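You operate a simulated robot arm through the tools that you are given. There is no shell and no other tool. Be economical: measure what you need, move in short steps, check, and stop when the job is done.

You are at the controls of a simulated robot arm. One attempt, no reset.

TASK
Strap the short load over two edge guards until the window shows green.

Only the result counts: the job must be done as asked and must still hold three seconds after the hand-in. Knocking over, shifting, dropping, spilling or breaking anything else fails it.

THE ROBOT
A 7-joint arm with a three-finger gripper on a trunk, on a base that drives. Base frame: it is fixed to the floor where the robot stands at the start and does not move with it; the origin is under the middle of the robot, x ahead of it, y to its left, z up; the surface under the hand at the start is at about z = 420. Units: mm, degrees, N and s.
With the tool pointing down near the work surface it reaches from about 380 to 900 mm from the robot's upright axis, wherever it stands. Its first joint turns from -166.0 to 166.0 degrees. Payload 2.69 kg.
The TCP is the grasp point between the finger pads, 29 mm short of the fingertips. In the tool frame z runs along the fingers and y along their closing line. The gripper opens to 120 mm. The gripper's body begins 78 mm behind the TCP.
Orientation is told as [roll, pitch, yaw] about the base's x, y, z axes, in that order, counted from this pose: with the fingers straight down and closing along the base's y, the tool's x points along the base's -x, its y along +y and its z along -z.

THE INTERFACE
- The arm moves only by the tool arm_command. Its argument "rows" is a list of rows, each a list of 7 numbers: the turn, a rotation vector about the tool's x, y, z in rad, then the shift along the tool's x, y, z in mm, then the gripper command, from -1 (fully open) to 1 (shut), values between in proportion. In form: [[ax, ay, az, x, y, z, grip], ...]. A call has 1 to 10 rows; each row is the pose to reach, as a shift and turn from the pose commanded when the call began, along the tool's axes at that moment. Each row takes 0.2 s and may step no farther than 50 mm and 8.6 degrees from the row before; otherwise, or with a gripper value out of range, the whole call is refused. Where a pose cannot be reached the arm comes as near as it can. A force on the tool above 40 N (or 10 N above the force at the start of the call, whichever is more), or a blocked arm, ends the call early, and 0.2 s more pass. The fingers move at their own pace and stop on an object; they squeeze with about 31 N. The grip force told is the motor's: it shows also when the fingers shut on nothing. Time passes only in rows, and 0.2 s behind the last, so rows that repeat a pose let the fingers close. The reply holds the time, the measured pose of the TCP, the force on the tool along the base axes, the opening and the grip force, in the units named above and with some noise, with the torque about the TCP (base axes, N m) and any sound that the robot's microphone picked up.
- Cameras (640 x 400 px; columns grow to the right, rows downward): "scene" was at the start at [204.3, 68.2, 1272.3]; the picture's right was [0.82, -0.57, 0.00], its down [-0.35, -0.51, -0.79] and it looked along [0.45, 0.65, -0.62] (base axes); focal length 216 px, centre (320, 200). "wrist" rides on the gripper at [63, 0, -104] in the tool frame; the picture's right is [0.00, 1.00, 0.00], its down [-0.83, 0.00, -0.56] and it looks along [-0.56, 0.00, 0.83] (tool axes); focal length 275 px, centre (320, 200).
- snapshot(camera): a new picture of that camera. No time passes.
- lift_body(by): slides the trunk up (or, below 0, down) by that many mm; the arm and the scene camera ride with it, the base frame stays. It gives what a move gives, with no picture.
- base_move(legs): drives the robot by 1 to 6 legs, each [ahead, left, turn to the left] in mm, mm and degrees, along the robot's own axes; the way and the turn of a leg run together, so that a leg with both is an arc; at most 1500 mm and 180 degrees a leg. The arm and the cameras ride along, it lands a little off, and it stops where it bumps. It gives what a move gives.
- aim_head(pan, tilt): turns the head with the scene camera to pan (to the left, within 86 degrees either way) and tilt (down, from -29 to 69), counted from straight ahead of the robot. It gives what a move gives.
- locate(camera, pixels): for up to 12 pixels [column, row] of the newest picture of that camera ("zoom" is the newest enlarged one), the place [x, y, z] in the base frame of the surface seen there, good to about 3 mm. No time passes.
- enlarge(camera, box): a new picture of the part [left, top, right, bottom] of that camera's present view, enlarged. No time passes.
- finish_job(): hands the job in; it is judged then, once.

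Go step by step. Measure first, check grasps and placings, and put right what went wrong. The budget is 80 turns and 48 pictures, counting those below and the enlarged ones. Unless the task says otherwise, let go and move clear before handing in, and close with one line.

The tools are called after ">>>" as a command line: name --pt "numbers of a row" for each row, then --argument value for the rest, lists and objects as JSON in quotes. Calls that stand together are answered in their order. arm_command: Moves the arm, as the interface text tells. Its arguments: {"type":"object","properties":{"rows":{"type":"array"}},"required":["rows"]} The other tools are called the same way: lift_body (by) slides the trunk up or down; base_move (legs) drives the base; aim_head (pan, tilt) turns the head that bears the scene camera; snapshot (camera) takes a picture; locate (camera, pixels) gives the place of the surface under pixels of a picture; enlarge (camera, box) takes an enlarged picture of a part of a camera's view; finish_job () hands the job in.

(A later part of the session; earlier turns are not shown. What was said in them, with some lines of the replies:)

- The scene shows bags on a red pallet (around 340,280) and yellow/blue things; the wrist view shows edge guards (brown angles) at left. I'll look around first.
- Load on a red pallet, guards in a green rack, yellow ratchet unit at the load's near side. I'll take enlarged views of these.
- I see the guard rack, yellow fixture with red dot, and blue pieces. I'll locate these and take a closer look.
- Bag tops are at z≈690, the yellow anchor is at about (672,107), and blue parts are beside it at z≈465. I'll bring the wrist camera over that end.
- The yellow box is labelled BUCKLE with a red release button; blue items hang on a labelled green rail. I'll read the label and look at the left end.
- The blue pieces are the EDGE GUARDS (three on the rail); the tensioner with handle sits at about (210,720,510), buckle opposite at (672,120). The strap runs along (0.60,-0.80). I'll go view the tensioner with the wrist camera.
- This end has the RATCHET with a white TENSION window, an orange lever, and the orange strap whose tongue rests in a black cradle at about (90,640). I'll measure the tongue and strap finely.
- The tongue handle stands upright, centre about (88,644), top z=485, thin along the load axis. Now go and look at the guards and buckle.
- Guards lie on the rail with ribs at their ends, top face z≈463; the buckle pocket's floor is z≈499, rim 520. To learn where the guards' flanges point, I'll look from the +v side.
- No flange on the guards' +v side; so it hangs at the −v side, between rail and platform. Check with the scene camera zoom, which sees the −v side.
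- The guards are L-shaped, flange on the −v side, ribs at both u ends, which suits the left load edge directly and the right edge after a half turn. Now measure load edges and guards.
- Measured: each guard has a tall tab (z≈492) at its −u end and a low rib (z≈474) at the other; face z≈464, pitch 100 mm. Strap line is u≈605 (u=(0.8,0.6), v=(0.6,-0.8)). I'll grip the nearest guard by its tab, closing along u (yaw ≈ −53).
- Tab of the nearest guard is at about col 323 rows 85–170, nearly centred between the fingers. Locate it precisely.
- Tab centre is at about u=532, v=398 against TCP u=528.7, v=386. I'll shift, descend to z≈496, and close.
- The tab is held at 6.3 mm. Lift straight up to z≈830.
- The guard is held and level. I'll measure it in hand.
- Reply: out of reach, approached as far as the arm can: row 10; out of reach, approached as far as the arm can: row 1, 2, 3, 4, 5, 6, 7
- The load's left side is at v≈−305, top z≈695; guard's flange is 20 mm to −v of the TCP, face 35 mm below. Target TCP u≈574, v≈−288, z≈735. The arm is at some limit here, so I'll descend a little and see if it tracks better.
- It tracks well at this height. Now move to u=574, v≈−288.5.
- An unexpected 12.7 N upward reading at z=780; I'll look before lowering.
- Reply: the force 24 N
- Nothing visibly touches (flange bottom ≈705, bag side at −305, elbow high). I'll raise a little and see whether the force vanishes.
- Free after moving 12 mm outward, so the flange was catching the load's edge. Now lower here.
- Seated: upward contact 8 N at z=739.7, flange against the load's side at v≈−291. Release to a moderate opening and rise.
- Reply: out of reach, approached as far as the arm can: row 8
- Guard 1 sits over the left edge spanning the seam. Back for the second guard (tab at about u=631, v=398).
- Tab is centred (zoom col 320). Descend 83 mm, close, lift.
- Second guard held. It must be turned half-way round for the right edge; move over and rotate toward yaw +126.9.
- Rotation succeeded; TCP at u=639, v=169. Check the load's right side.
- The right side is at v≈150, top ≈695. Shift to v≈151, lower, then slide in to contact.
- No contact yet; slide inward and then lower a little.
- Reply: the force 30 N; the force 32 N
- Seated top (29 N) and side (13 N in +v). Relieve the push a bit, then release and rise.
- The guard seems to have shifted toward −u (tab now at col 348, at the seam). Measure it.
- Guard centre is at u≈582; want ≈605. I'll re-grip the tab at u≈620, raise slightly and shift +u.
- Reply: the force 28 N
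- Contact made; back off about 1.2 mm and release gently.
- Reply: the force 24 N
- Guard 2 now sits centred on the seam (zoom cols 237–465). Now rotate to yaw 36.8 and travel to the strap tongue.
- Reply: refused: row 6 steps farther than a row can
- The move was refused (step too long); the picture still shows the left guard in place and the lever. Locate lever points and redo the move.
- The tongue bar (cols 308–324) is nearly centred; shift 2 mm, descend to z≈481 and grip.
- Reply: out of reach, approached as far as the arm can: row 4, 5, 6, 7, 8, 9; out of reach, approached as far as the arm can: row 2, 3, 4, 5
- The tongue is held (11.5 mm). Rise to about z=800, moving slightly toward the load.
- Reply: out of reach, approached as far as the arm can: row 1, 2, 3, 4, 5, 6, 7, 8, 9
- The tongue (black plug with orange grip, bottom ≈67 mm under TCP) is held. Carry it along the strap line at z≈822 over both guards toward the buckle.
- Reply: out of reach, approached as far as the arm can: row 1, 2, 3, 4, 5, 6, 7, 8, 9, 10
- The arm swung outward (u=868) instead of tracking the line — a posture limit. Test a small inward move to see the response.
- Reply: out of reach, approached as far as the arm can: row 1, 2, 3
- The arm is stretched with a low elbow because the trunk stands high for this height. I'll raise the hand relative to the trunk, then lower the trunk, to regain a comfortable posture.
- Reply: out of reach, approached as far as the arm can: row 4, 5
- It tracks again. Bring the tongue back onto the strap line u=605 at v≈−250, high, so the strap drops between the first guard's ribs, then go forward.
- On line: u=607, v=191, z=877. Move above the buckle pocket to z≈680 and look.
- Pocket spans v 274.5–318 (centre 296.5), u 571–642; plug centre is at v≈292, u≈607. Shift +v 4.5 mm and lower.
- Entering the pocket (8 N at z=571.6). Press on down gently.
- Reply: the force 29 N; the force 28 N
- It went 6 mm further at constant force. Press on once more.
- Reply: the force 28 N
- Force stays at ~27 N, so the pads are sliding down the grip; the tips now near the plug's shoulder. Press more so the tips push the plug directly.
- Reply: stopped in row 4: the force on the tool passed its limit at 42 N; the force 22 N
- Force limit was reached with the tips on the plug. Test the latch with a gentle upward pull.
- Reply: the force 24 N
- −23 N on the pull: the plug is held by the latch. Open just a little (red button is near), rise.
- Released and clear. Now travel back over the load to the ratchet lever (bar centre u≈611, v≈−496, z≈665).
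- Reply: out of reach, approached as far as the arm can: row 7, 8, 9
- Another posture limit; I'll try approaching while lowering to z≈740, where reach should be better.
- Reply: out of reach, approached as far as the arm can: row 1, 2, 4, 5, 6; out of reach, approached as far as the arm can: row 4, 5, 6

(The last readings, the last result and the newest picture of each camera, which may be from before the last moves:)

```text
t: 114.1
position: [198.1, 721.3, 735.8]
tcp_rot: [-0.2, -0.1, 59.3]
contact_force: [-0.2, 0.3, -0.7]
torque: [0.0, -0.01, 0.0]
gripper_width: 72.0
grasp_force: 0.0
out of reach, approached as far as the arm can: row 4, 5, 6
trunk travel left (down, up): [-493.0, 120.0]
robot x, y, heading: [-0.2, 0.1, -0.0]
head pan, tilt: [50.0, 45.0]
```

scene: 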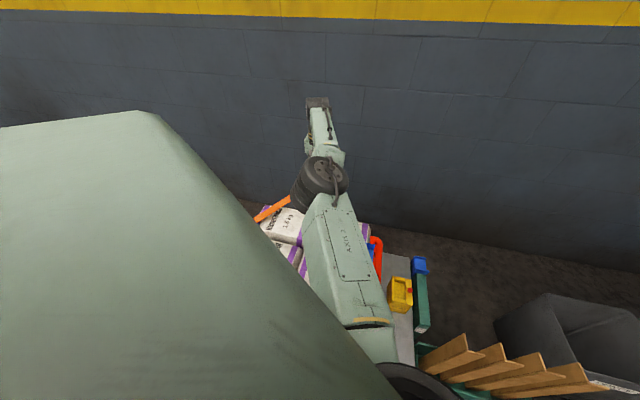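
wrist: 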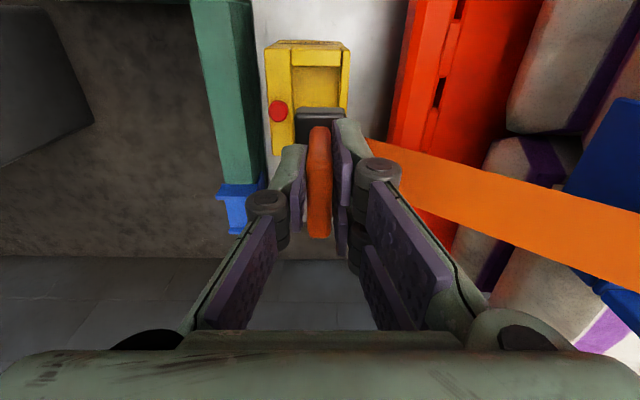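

The limits seem to come from the azimuth/posture here, so I'll reposition the base (back 200, left 200 — away from the platform), with the hand above everything.

>>> arm_command --pt "0 0 0 0 0 -30 -0.2" --pt "0 0 0 0 0 -60 -0.2"

>>> base_move --legs '[[-200, 200, 0]]'

```text
t: 114.7
position: [201.4, 713.9, 795.0]
tcp_rot: [-0.1, -0.3, 59.1]
contact_force: [0.2, -0.6, -0.8]
torque: [-0.01, -0.02, 0.0]
gripper_width: 72.1
grasp_force: 0.0
out of reach, approached as far as the arm can: row 2
trunk travel left (down, up): [-493.0, 120.0]
robot x, y, heading: [-2.4, -0.3, 0.1]
head pan, tilt: [50.0, 45.0]
```

```text
t: 116.8
position: [7.3, 910.9, 795.7]
tcp_rot: [0.0, -0.2, 59.0]
contact_force: [0.0, -0.2, -0.8]
torque: [0.01, -0.02, 0.01]
gripper_width: 72.0
grasp_force: 0.2
trunk travel left (down, up): [-493.0, 120.0]
robot x, y, heading: [-198.8, 198.0, -0.6]
head pan, tilt: [50.0, 45.0]
```

>>> arm_command --pt "0 0 0.065 4 -40 0 -0.2" --pt "0 0 0.13 9 -80 0 -0.2" --pt "0 0 0.195 13 -120 0 -0.2" --pt "0 0 0.26 18 -160 10 -0.2" --pt "0 0 0.325 22 -200 20 -0.2" --pt "0 0 0.386 27 -237 35 -0.2" --pt "0 0 0.386 27 -237 35 -0.2"

```text
t: 118.4
position: [199.3, 762.0, 757.7]
tcp_rot: [0.0, -0.2, 36.7]
contact_force: [0.6, -0.1, -0.2]
torque: [0.04, -0.01, 0.02]
gripper_width: 71.8
grasp_force: 0.1
trunk travel left (down, up): [-493.0, 120.0]
robot x, y, heading: [-198.6, 197.4, -0.4]
head pan, tilt: [50.0, 45.0]
```

Posture is good now: u=616.6, v=−490. Lower onto the lever bar and grip it.

>>> arm_command --pt "0 0 0 1 5 30 -0.2" --pt "0 0 0 1 5 60 -0.2" --pt "0 0 0 1 5 85 -0.2" --pt "0 0 0 1 5 96 -0.2" --pt "0 0 0 1 5 96 0.5" --pt "0 0 0 1 5 96 1" --pt "0 0 0 1 5 96 1" --pt "0 0 0 1 5 96 1"

```text
t: 120.2
position: [192.8, 767.4, 663.5]
tcp_rot: [0.1, -0.4, 36.8]
contact_force: [-2.9, 5.3, -0.7]
torque: [0.08, -0.04, -0.44]
gripper_width: 21.0
grasp_force: 18.9
trunk travel left (down, up): [-493.0, 120.0]
robot x, y, heading: [-197.5, 199.7, -0.4]
head pan, tilt: [50.0, 45.0]
```

Bar held (21 mm). Test the lever outward (−v) along its arc a little.

>>> arm_command --pt "0 0 0 0 4 1.3 1" --pt "0 0 0 0 9 3 1" --pt "0 0 0 0 13 4.6 1" --pt "0 0 0 0 13 4.6 1"

```text
t: 121.2
position: [186.6, 774.8, 661.6]
tcp_rot: [-0.4, -0.2, 36.5]
contact_force: [-4.0, -3.1, -4.1]
torque: [-0.16, 0.77, -0.54]
gripper_width: 20.4
grasp_force: 45.2
trunk travel left (down, up): [-493.0, 120.0]
robot x, y, heading: [-199.0, 193.5, -0.3]
head pan, tilt: [50.0, 45.0]
stopped in row 4: the force on the tool passed its limit at 40 N (the readings are from after the stop); the commanded pose is now the measured one
```

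Blocked outward at 40 N. Try the other way (+v, toward upright).

>>> arm_command --pt "0 0 0 0 -6 -1 1" --pt "0 0 0 0 -13 -2.5 1" --pt "0 0 0 0 -20 -4 1" --pt "0 0 0 0 -28 -5.5 1" --pt "0 0 0 0 -36 -7 1"

```text
t: 122.0
position: [191.9, 768.2, 663.5]
tcp_rot: [0.5, -0.4, 36.9]
contact_force: [-3.4, 4.7, -1.3]
torque: [0.1, -0.04, -0.95]
gripper_width: 20.2
grasp_force: 44.4
trunk travel left (down, up): [-493.0, 120.0]
robot x, y, heading: [-197.8, 199.8, -0.4]
head pan, tilt: [50.0, 45.0]
stopped in row 3: the force on the tool passed its limit at 46 N (the readings are from after the stop); the commanded pose is now the measured one
```

Gripping rigidly makes off-arc forces. Loosen to 30 mm so the bar can slide between the fingers and push outward with the finger.

>>> arm_command --pt "0 0 0 0 0 0 0.5" --pt "0 0 0 0 0 3 0.5" --pt "0 0 0 0 5 4 0.5" --pt "0 0 0 0 11 6 0.5" --pt "0 0 0 0 17 8 0.5" --pt "0 0 0 0 23 10 0.5" --pt "0 0 0 0 29 13 0.5" --pt "0 0 0 0 35 16 0.5"

```text
t: 123.8
position: [169.4, 795.2, 656.1]
tcp_rot: [0.6, -1.1, 36.9]
contact_force: [2.4, -2.2, 0.6]
torque: [0.0, -0.08, 0.01]
gripper_width: 31.6
grasp_force: 1.4
trunk travel left (down, up): [-493.0, 120.0]
robot x, y, heading: [-198.3, 193.7, -0.1]
head pan, tilt: [50.0, 45.0]
```

The lever swings with only ~3 N. Continue along the arc outward and down, listening for clicks.

>>> arm_command --pt "0 0 0 0 8 9 0.5" --pt "0 0 0 0 16 18 0.5" --pt "0 0 0 0 24 26 0.5" --pt "0 0 0 0 31 35 0.5" --pt "0 0 0 0 38 44 0.5" --pt "0 0 0 0 44 53 0.5" --pt "0 0 0 0 49 61 0.5"

```text
t: 125.4
position: [143.0, 832.8, 587.3]
tcp_rot: [0.4, -0.3, 37.0]
contact_force: [2.9, -2.8, 1.2]
torque: [0.02, 0.01, -0.05]
gripper_width: 33.0
grasp_force: 2.1
trunk travel left (down, up): [-493.0, 120.0]
robot x, y, heading: [-199.4, 195.6, -0.2]
head pan, tilt: [50.0, 45.0]
```

>>> arm_command --pt "0 0 0 0 5 9 0.5" --pt "0 0 0 0 9 18 0.5" --pt "0 0 0 0 13 27 0.5" --pt "0 0 0 0 16 36 0.5" --pt "0 0 0 0 18 45 0.5"

```text
t: 126.6
position: [130.7, 849.6, 541.3]
tcp_rot: [0.4, -0.3, 36.9]
contact_force: [3.5, -4.6, 1.8]
torque: [0.17, 0.14, -0.06]
gripper_width: 33.2
grasp_force: 2.0
trunk travel left (down, up): [-493.0, 120.0]
robot x, y, heading: [-195.6, 196.0, -0.3]
head pan, tilt: [50.0, 45.0]
```

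A full swing with ~6 N resistance. Return the lever along the arc.

>>> arm_command --pt "0 0 0 0 -5 -14 0.5" --pt "0 0 0 0 -11 -28 0.5" --pt "0 0 0 0 -19 -44 0.5" --pt "0 0 0 0 -30 -60 0.5" --pt "0 0 0 0 -43 -76 0.5" --pt "0 0 0 0 -57 -90 0.5" --pt "0 0 0 0 -72 -102 0.5" --pt "0 0 0 0 -87 -112 0.5" --pt "0 0 0 0 -97 -118 0.5" --pt "0 0 0 0 -105 -121 0.5"

```text
t: 127.8
position: [155.2, 813.9, 610.4]
tcp_rot: [-0.5, -0.1, 36.4]
contact_force: [10.5, -12.4, -18.3]
torque: [0.52, 0.48, -0.05]
gripper_width: 40.0
grasp_force: 7.7
trunk travel left (down, up): [-493.0, 120.0]
robot x, y, heading: [-199.8, 198.9, -0.4]
head pan, tilt: [50.0, 45.0]
stopped in row 5: the force on the tool passed its limit at 63 N (the readings are from after the stop); the commanded pose is now the measured one
5 turns are left
```

Few turns remain. Let go of the lever, rise, and look at the window and lever.

>>> arm_command --pt "0 0 0 0 0 0 0" --pt "0 0 0 0 0 0 -1" --pt "0 0 0 0 0 0 -1" --pt "0 0 0 0 0 -30 -1" --pt "0 0 0 0 0 -70 -1" --pt "0 0 0 0 0 -110 -1" --pt "0 0 0 20 -15 -145 -1" --pt "0 0 0 55 -35 -160 -1" --pt "0 0 0 85 -55 -165 -1"

>>> snapshot --camera "wrist"

>>> locate --camera "wrist" --pixels '[[320, 100], [350, 150], [400, 150], [300, 60], [450, 120], [420, 100], [380, 120], [400, 200], [360, 200], [330, 60], [440, 90], [380, 90]]'

```text
t: 129.8
position: [118.2, 720.3, 777.0]
tcp_rot: [-0.1, -0.1, 36.6]
contact_force: [-0.7, -0.5, 0.5]
torque: [0.03, 0.02, 0.04]
gripper_width: 119.8
grasp_force: 0.0
trunk travel left (down, up): [-493.0, 120.0]
robot x, y, heading: [-198.4, 196.7, -0.4]
head pan, tilt: [50.0, 45.0]
```

```text
1 pictures are left
```

wrist: 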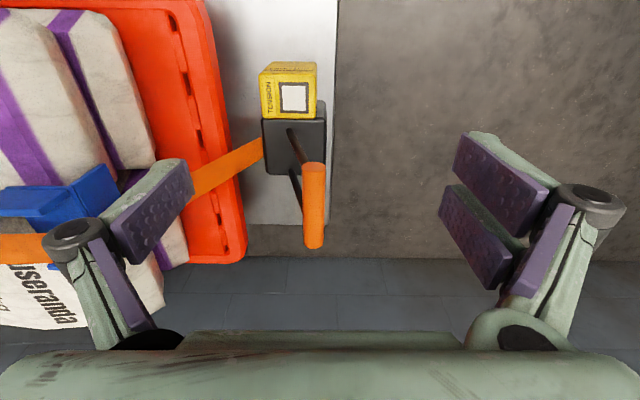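

```text
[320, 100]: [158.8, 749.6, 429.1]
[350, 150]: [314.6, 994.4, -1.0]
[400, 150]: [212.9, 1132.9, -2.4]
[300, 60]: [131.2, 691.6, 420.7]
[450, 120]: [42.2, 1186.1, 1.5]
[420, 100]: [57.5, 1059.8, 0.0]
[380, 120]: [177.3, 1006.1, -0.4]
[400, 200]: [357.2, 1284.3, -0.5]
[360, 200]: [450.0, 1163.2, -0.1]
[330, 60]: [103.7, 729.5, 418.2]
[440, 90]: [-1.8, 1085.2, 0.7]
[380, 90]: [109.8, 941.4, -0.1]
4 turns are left
```

The window is still white and the lever has sprung back to its start (bar at v≈−499, z≈668); the strap now runs straight over the guard. I'll do two clean pump strokes following the arc, then rise and use the last picture on the window.

>>> arm_command --pt "0 0 0 -44 -4 0 -0.2" --pt "0 0 0 -88 -7 0 -0.2" --pt "0 0 0 -88 -7 0 -0.2" --pt "0 0 0 -88 -7 40 -0.2" --pt "0 0 0 -88 -7 80 -0.2" --pt "0 0 0 -88 -7 112 -0.2" --pt "0 0 0 -88 -7 112 0.3" --pt "0 0 0 -88 -7 112 0.5" --pt "0 0 0 -88 -7 112 0.5"

>>> arm_command --pt "0 0 0 0 12 3 0.5" --pt "0 0 0 0 24 7.5 0.5" --pt "0 0 0 0 47 20.6 0.5" --pt "0 0 0 0 67 37.5 0.5" --pt "0 0 0 0 84 57.5 0.5" --pt "0 0 0 0 97 80 0.5" --pt "0 0 0 0 104 97 0.5" --pt "0 0 0 0 109 117.5 0.5" --pt "0 0 0 0 109 117.5 0.5"

>>> arm_command --pt "0 0 0 0 -5 -20.5 0.5" --pt "0 0 0 0 -12 -37.5 0.5" --pt "0 0 0 0 -25 -60 0.5" --pt "0 0 0 0 -42 -80 0.5" --pt "0 0 0 0 -62 -97 0.5" --pt "0 0 0 0 -85 -110 0.5" --pt "0 0 0 0 -97 -114.5 0.5" --pt "0 0 0 0 -109 -117.5 0.5"

>>> arm_command --pt "0 0 0 0 12 3 0.5" --pt "0 0 0 0 24 7.5 0.5" --pt "0 0 0 0 47 20.6 0.5" --pt "0 0 0 0 67 37.5 0.5" --pt "0 0 0 0 84 57.5 0.5" --pt "0 0 0 0 97 80 0.5" --pt "0 0 0 0 104 97 0.5" --pt "0 0 0 0 109 117.5 0.5" --pt "0 0 0 0 109 117.5 0.5"

>>> arm_command --pt "0 0 0 0 -5 -20.5 0.5" --pt "0 0 0 0 -12 -37.5 0.5" --pt "0 0 0 0 -25 -60 0.5" --pt "0 0 0 0 -42 -80 0.5" --pt "0 0 0 0 -62 -97 0.5" --pt "0 0 0 0 -85 -110 0.5" --pt "0 0 0 0 -97 -114.5 0.5" --pt "0 0 0 0 -109 -117.5 0.5"

```text
t: 131.8
position: [195.1, 767.5, 669.0]
tcp_rot: [-0.1, 0.0, 36.6]
contact_force: [0.3, -0.5, 0.6]
torque: [0.01, 0.03, 0.0]
gripper_width: 30.0
grasp_force: 0.1
trunk travel left (down, up): [-493.0, 120.0]
robot x, y, heading: [-200.0, 194.8, -0.4]
head pan, tilt: [50.0, 45.0]
```

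```text
t: 133.8
position: [129.6, 853.1, 544.8]
tcp_rot: [-0.1, -0.1, 36.5]
contact_force: [5.0, -9.9, -0.1]
torque: [0.29, 0.27, -0.13]
gripper_width: 39.3
grasp_force: 4.0
trunk travel left (down, up): [-493.0, 120.0]
robot x, y, heading: [-201.1, 198.4, -0.3]
head pan, tilt: [50.0, 45.0]
```

```text
t: 134.6
position: [146.5, 833.1, 589.2]
tcp_rot: [-0.8, 0.5, 36.1]
contact_force: [7.1, -8.4, -5.5]
torque: [0.41, 0.24, -0.05]
gripper_width: 41.0
grasp_force: 4.8
trunk travel left (down, up): [-493.0, 120.0]
robot x, y, heading: [-196.2, 200.2, -0.6]
head pan, tilt: [50.0, 45.0]
stopped in row 3: the force on the tool passed its limit at 43 N (the readings are from after the stop); the commanded pose is now the measured one
```

```text
t: 135.1
position: [142.2, 839.5, 579.7]
tcp_rot: [-1.6, 1.0, 35.5]
contact_force: [5.8, -14.2, -7.5]
torque: [0.71, 0.13, -0.01]
gripper_width: 41.5
grasp_force: 6.0
trunk travel left (down, up): [-493.0, 120.0]
robot x, y, heading: [-200.7, 194.0, -0.6]
head pan, tilt: [50.0, 45.0]
stopped in row 2: the force on the tool passed its limit at 45 N (the readings are from after the stop); the commanded pose is now the measured one
```

```text
t: 135.5
position: [147.7, 832.2, 588.7]
tcp_rot: [-2.6, 1.5, 35.1]
contact_force: [6.9, -9.4, -7.5]
torque: [0.53, 0.2, 0.08]
gripper_width: 39.4
grasp_force: 5.1
trunk travel left (down, up): [-493.0, 120.0]
robot x, y, heading: [-198.3, 195.2, -0.6]
head pan, tilt: [50.0, 45.0]
stopped in row 1: the force on the tool passed its limit at 50 N (the readings are from after the stop); the commanded pose is now the measured one
3 turns are left
```

Resistance rose to about 11 N on this stroke, so tension is building; the hand-guided return jams, so I'll release by opening and rising as before, then look at the window with the last picture.

>>> arm_command --pt "0 0 0 0 0 0 0" --pt "0 0 0 0 0 0 -1" --pt "0 0 0 0 0 0 -1" --pt "0.03 0.03 0 0 0 -30 -1" --pt "0.03 0.03 0 0 0 -70 -1" --pt "0.03 0.03 0 0 0 -110 -1" --pt "0.03 0.03 0 20 -15 -150 -1" --pt "0.03 0.03 0 55 -40 -170 -1" --pt "0.03 0.03 0 88 -70 -188 -1"

>>> enlarge --camera "wrist" --box '[200, 30, 440, 270]'

>>> locate --camera "zoom" --pixels '[[300, 240], [300, 280], [300, 320], [310, 260], [310, 300], [290, 280], [320, 280], [250, 100]]'

```text
t: 137.5
position: [113.8, 737.4, 782.9]
tcp_rot: [-4.0, 3.1, 35.2]
contact_force: [-0.6, 0.1, 0.2]
torque: [-0.01, 0.01, 0.06]
gripper_width: 119.9
grasp_force: 0.1
trunk travel left (down, up): [-493.0, 120.0]
robot x, y, heading: [-200.8, 194.1, -0.6]
head pan, tilt: [50.0, 45.0]
```

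```text
1.67 times, centred on (320, 150) of wrist
```

zoom: 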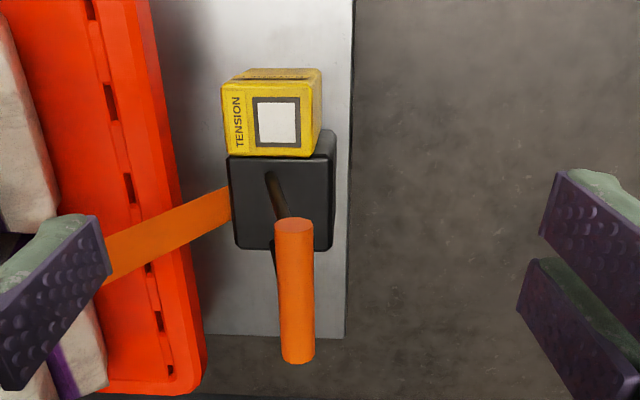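

```text
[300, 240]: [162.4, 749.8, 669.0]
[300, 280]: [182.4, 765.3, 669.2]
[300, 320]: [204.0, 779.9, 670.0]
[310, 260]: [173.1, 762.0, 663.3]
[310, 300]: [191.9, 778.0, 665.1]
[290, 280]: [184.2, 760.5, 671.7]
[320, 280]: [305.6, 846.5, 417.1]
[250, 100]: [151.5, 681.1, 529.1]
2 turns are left
```

Still white after two strokes. The lever is back at its start; I'll level the tool and do two more full strokes using open-and-rise releases, comparing resistance.

>>> arm_command --pt "-0.035 -0.027 -0.014 0 0 0 -0.6" --pt "-0.07 -0.0545 -0.028 0 0 0 -0.2" --pt "-0.07 -0.0545 -0.028 0 0 0 -0.2"

>>> arm_command --pt "0 0 0 -41 -12 0 -0.2" --pt "0 0 0 -81.5 -23 0 -0.2" --pt "0 0 0 -81.5 -23 0 -0.2" --pt "0 0 0 -81.5 -23 40 -0.2" --pt "0 0 0 -81.5 -23 80 -0.2" --pt "0 0 0 -81.5 -23 115 -0.2" --pt "0 0 0 -81.5 -23 115 0.3" --pt "0 0 0 -81.5 -23 115 0.5" --pt "0 0 0 -81.5 -23 115 0.5"

>>> arm_command --pt "0 0 0 0 12 3 0.5" --pt "0 0 0 0 24 7.5 0.5" --pt "0 0 0 0 47 20.6 0.5" --pt "0 0 0 0 67 37.5 0.5" --pt "0 0 0 0 84 57.5 0.5" --pt "0 0 0 0 97 80 0.5" --pt "0 0 0 0 104 97 0.5" --pt "0 0 0 0 109 117.5 0.5" --pt "0 0 0 0 109 117.5 0.5"

>>> arm_command --pt "0 0 0 0 0 0 -1" --pt "0 0 0 0 0 0 -1" --pt "0 0 0 0 0 0 -1" --pt "0 0 0 0 0 0 -1" --pt "0 0 0 0 0 -40 -1" --pt "0 0 0 0 0 -85 -1" --pt "0 0 0 0 0 -130 -1" --pt "0 0 0 0 0 -175 -1" --pt "0 0 0 0 0 -207 -1" --pt "0 0 0 0 -40 -210 -1"

>>> arm_command --pt "0 0 0 0 -45 0 -0.2" --pt "0 0 0 0 -69 0 -0.2" --pt "0 0 0 0 -69 0 -0.2" --pt "0 0 0 0 -69 45 -0.2" --pt "0 0 0 0 -69 85 -0.2" --pt "0 0 0 0 -69 92 -0.2" --pt "0 0 0 0 -69 92 0.3" --pt "0 0 0 0 -69 92 0.5" --pt "0 0 0 0 -69 92 0.5"

>>> arm_command --pt "0 0 0 0 12 3 0.5" --pt "0 0 0 0 24 7.5 0.5" --pt "0 0 0 0 47 20.6 0.5" --pt "0 0 0 0 67 37.5 0.5" --pt "0 0 0 0 84 57.5 0.5" --pt "0 0 0 0 97 80 0.5" --pt "0 0 0 0 104 97 0.5" --pt "0 0 0 0 109 117.5 0.5" --pt "0 0 0 0 109 117.5 0.5"

>>> arm_command --pt "0 0 0 0 0 0 -1" --pt "0 0 0 0 0 0 -1" --pt "0 0 0 0 0 0 -1" --pt "0 0 0 0 0 0 -1" --pt "0 0 0 0 0 -40 -1" --pt "0 0 0 0 0 -85 -1" --pt "0 0 0 0 0 -130 -1" --pt "0 0 0 0 0 -175 -1" --pt "0 0 0 0 0 -207 -1" --pt "0 0 0 0 -40 -210 -1"

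```text
t: 138.3
position: [112.5, 736.9, 784.4]
tcp_rot: [0.2, 0.0, 36.9]
contact_force: [-0.2, 0.0, 0.1]
torque: [0.0, 0.01, -0.02]
gripper_width: 71.9
grasp_force: 0.1
trunk travel left (down, up): [-493.0, 120.0]
robot x, y, heading: [-199.2, 198.1, -0.7]
head pan, tilt: [50.0, 45.0]
```

```text
t: 140.3
position: [192.0, 768.7, 669.9]
tcp_rot: [0.2, 0.0, 36.9]
contact_force: [-0.3, -0.2, 0.7]
torque: [0.03, -0.02, -0.05]
gripper_width: 30.0
grasp_force: 0.1
trunk travel left (down, up): [-493.0, 120.0]
robot x, y, heading: [-198.6, 197.2, -0.8]
head pan, tilt: [50.0, 45.0]
```

```text
t: 142.3
position: [129.1, 852.7, 551.0]
tcp_rot: [0.2, 0.0, 37.0]
contact_force: [10.3, -9.1, -1.0]
torque: [0.33, 0.45, -0.04]
gripper_width: 43.1
grasp_force: 5.8
trunk travel left (down, up): [-493.0, 120.0]
robot x, y, heading: [-199.1, 197.5, -0.8]
head pan, tilt: [50.0, 45.0]
```

```text
t: 143.7
position: [133.8, 843.4, 622.4]
tcp_rot: [-1.4, 1.1, 36.0]
contact_force: [1.2, -2.7, 0.5]
torque: [0.11, -0.02, 0.01]
gripper_width: 120.2
grasp_force: 0.1
trunk travel left (down, up): [-493.0, 120.0]
robot x, y, heading: [-198.7, 193.0, -0.9]
head pan, tilt: [50.0, 45.0]
stopped in row 7: the force on the tool passed its limit at 158 N (the readings are from after the stop); the commanded pose is now the measured one
```

```text
t: 145.9
position: [205.0, 809.8, 604.7]
tcp_rot: [1.3, -5.4, 34.6]
contact_force: [1.9, -2.0, -1.3]
torque: [0.13, 0.06, 0.07]
gripper_width: 30.8
grasp_force: 0.5
trunk travel left (down, up): [-493.0, 120.0]
robot x, y, heading: [-197.6, 195.5, -1.3]
head pan, tilt: [50.0, 45.0]
stopped in row 9: the arm was blocked; the commanded pose is now the measured one
```

```text
t: 147.2
position: [162.1, 874.1, 515.5]
tcp_rot: [-0.5, -3.1, 34.2]
contact_force: [3.0, -11.8, 1.3]
torque: [0.61, 0.16, 0.09]
gripper_width: 35.3
grasp_force: 2.1
trunk travel left (down, up): [-493.0, 120.0]
robot x, y, heading: [-199.3, 196.9, -1.1]
head pan, tilt: [50.0, 45.0]
stopped in row 6: the force on the tool passed its limit at 59 N (the readings are from after the stop); the commanded pose is now the measured one
```

```text
t: 149.4
position: [173.2, 839.8, 726.8]
tcp_rot: [-0.3, -3.1, 34.4]
contact_force: [-0.5, 0.2, -0.6]
torque: [-0.01, -0.07, 0.0]
gripper_width: 119.8
grasp_force: 0.1
trunk travel left (down, up): [-493.0, 120.0]
robot x, y, heading: [-200.6, 196.4, -0.9]
head pan, tilt: [50.0, 45.0]
1 turns are left
```

Resistance at the end of each stroke rose from about 6 to 11 to 14 N. The fourth stroke was stopped short by the force limit, and a release before it peaked at 158 N. The hand is now clear above the lever, but I have no pictures left to see the window. This is the last turn, so I'm handing in now rather than risk over-tightening blind.

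>>> finish_job

```text
The job is handed in.
```

I handed the job in without confirming green: the window was still white after the second stroke, and I had no picture left to check it after the last two. Both guards were set on the load's edges, the tongue held in the buckle under a 23 N pull, and the lever got about four strokes. A 158 N force spike while letting go of the lever may have disturbed something I couldn't see.
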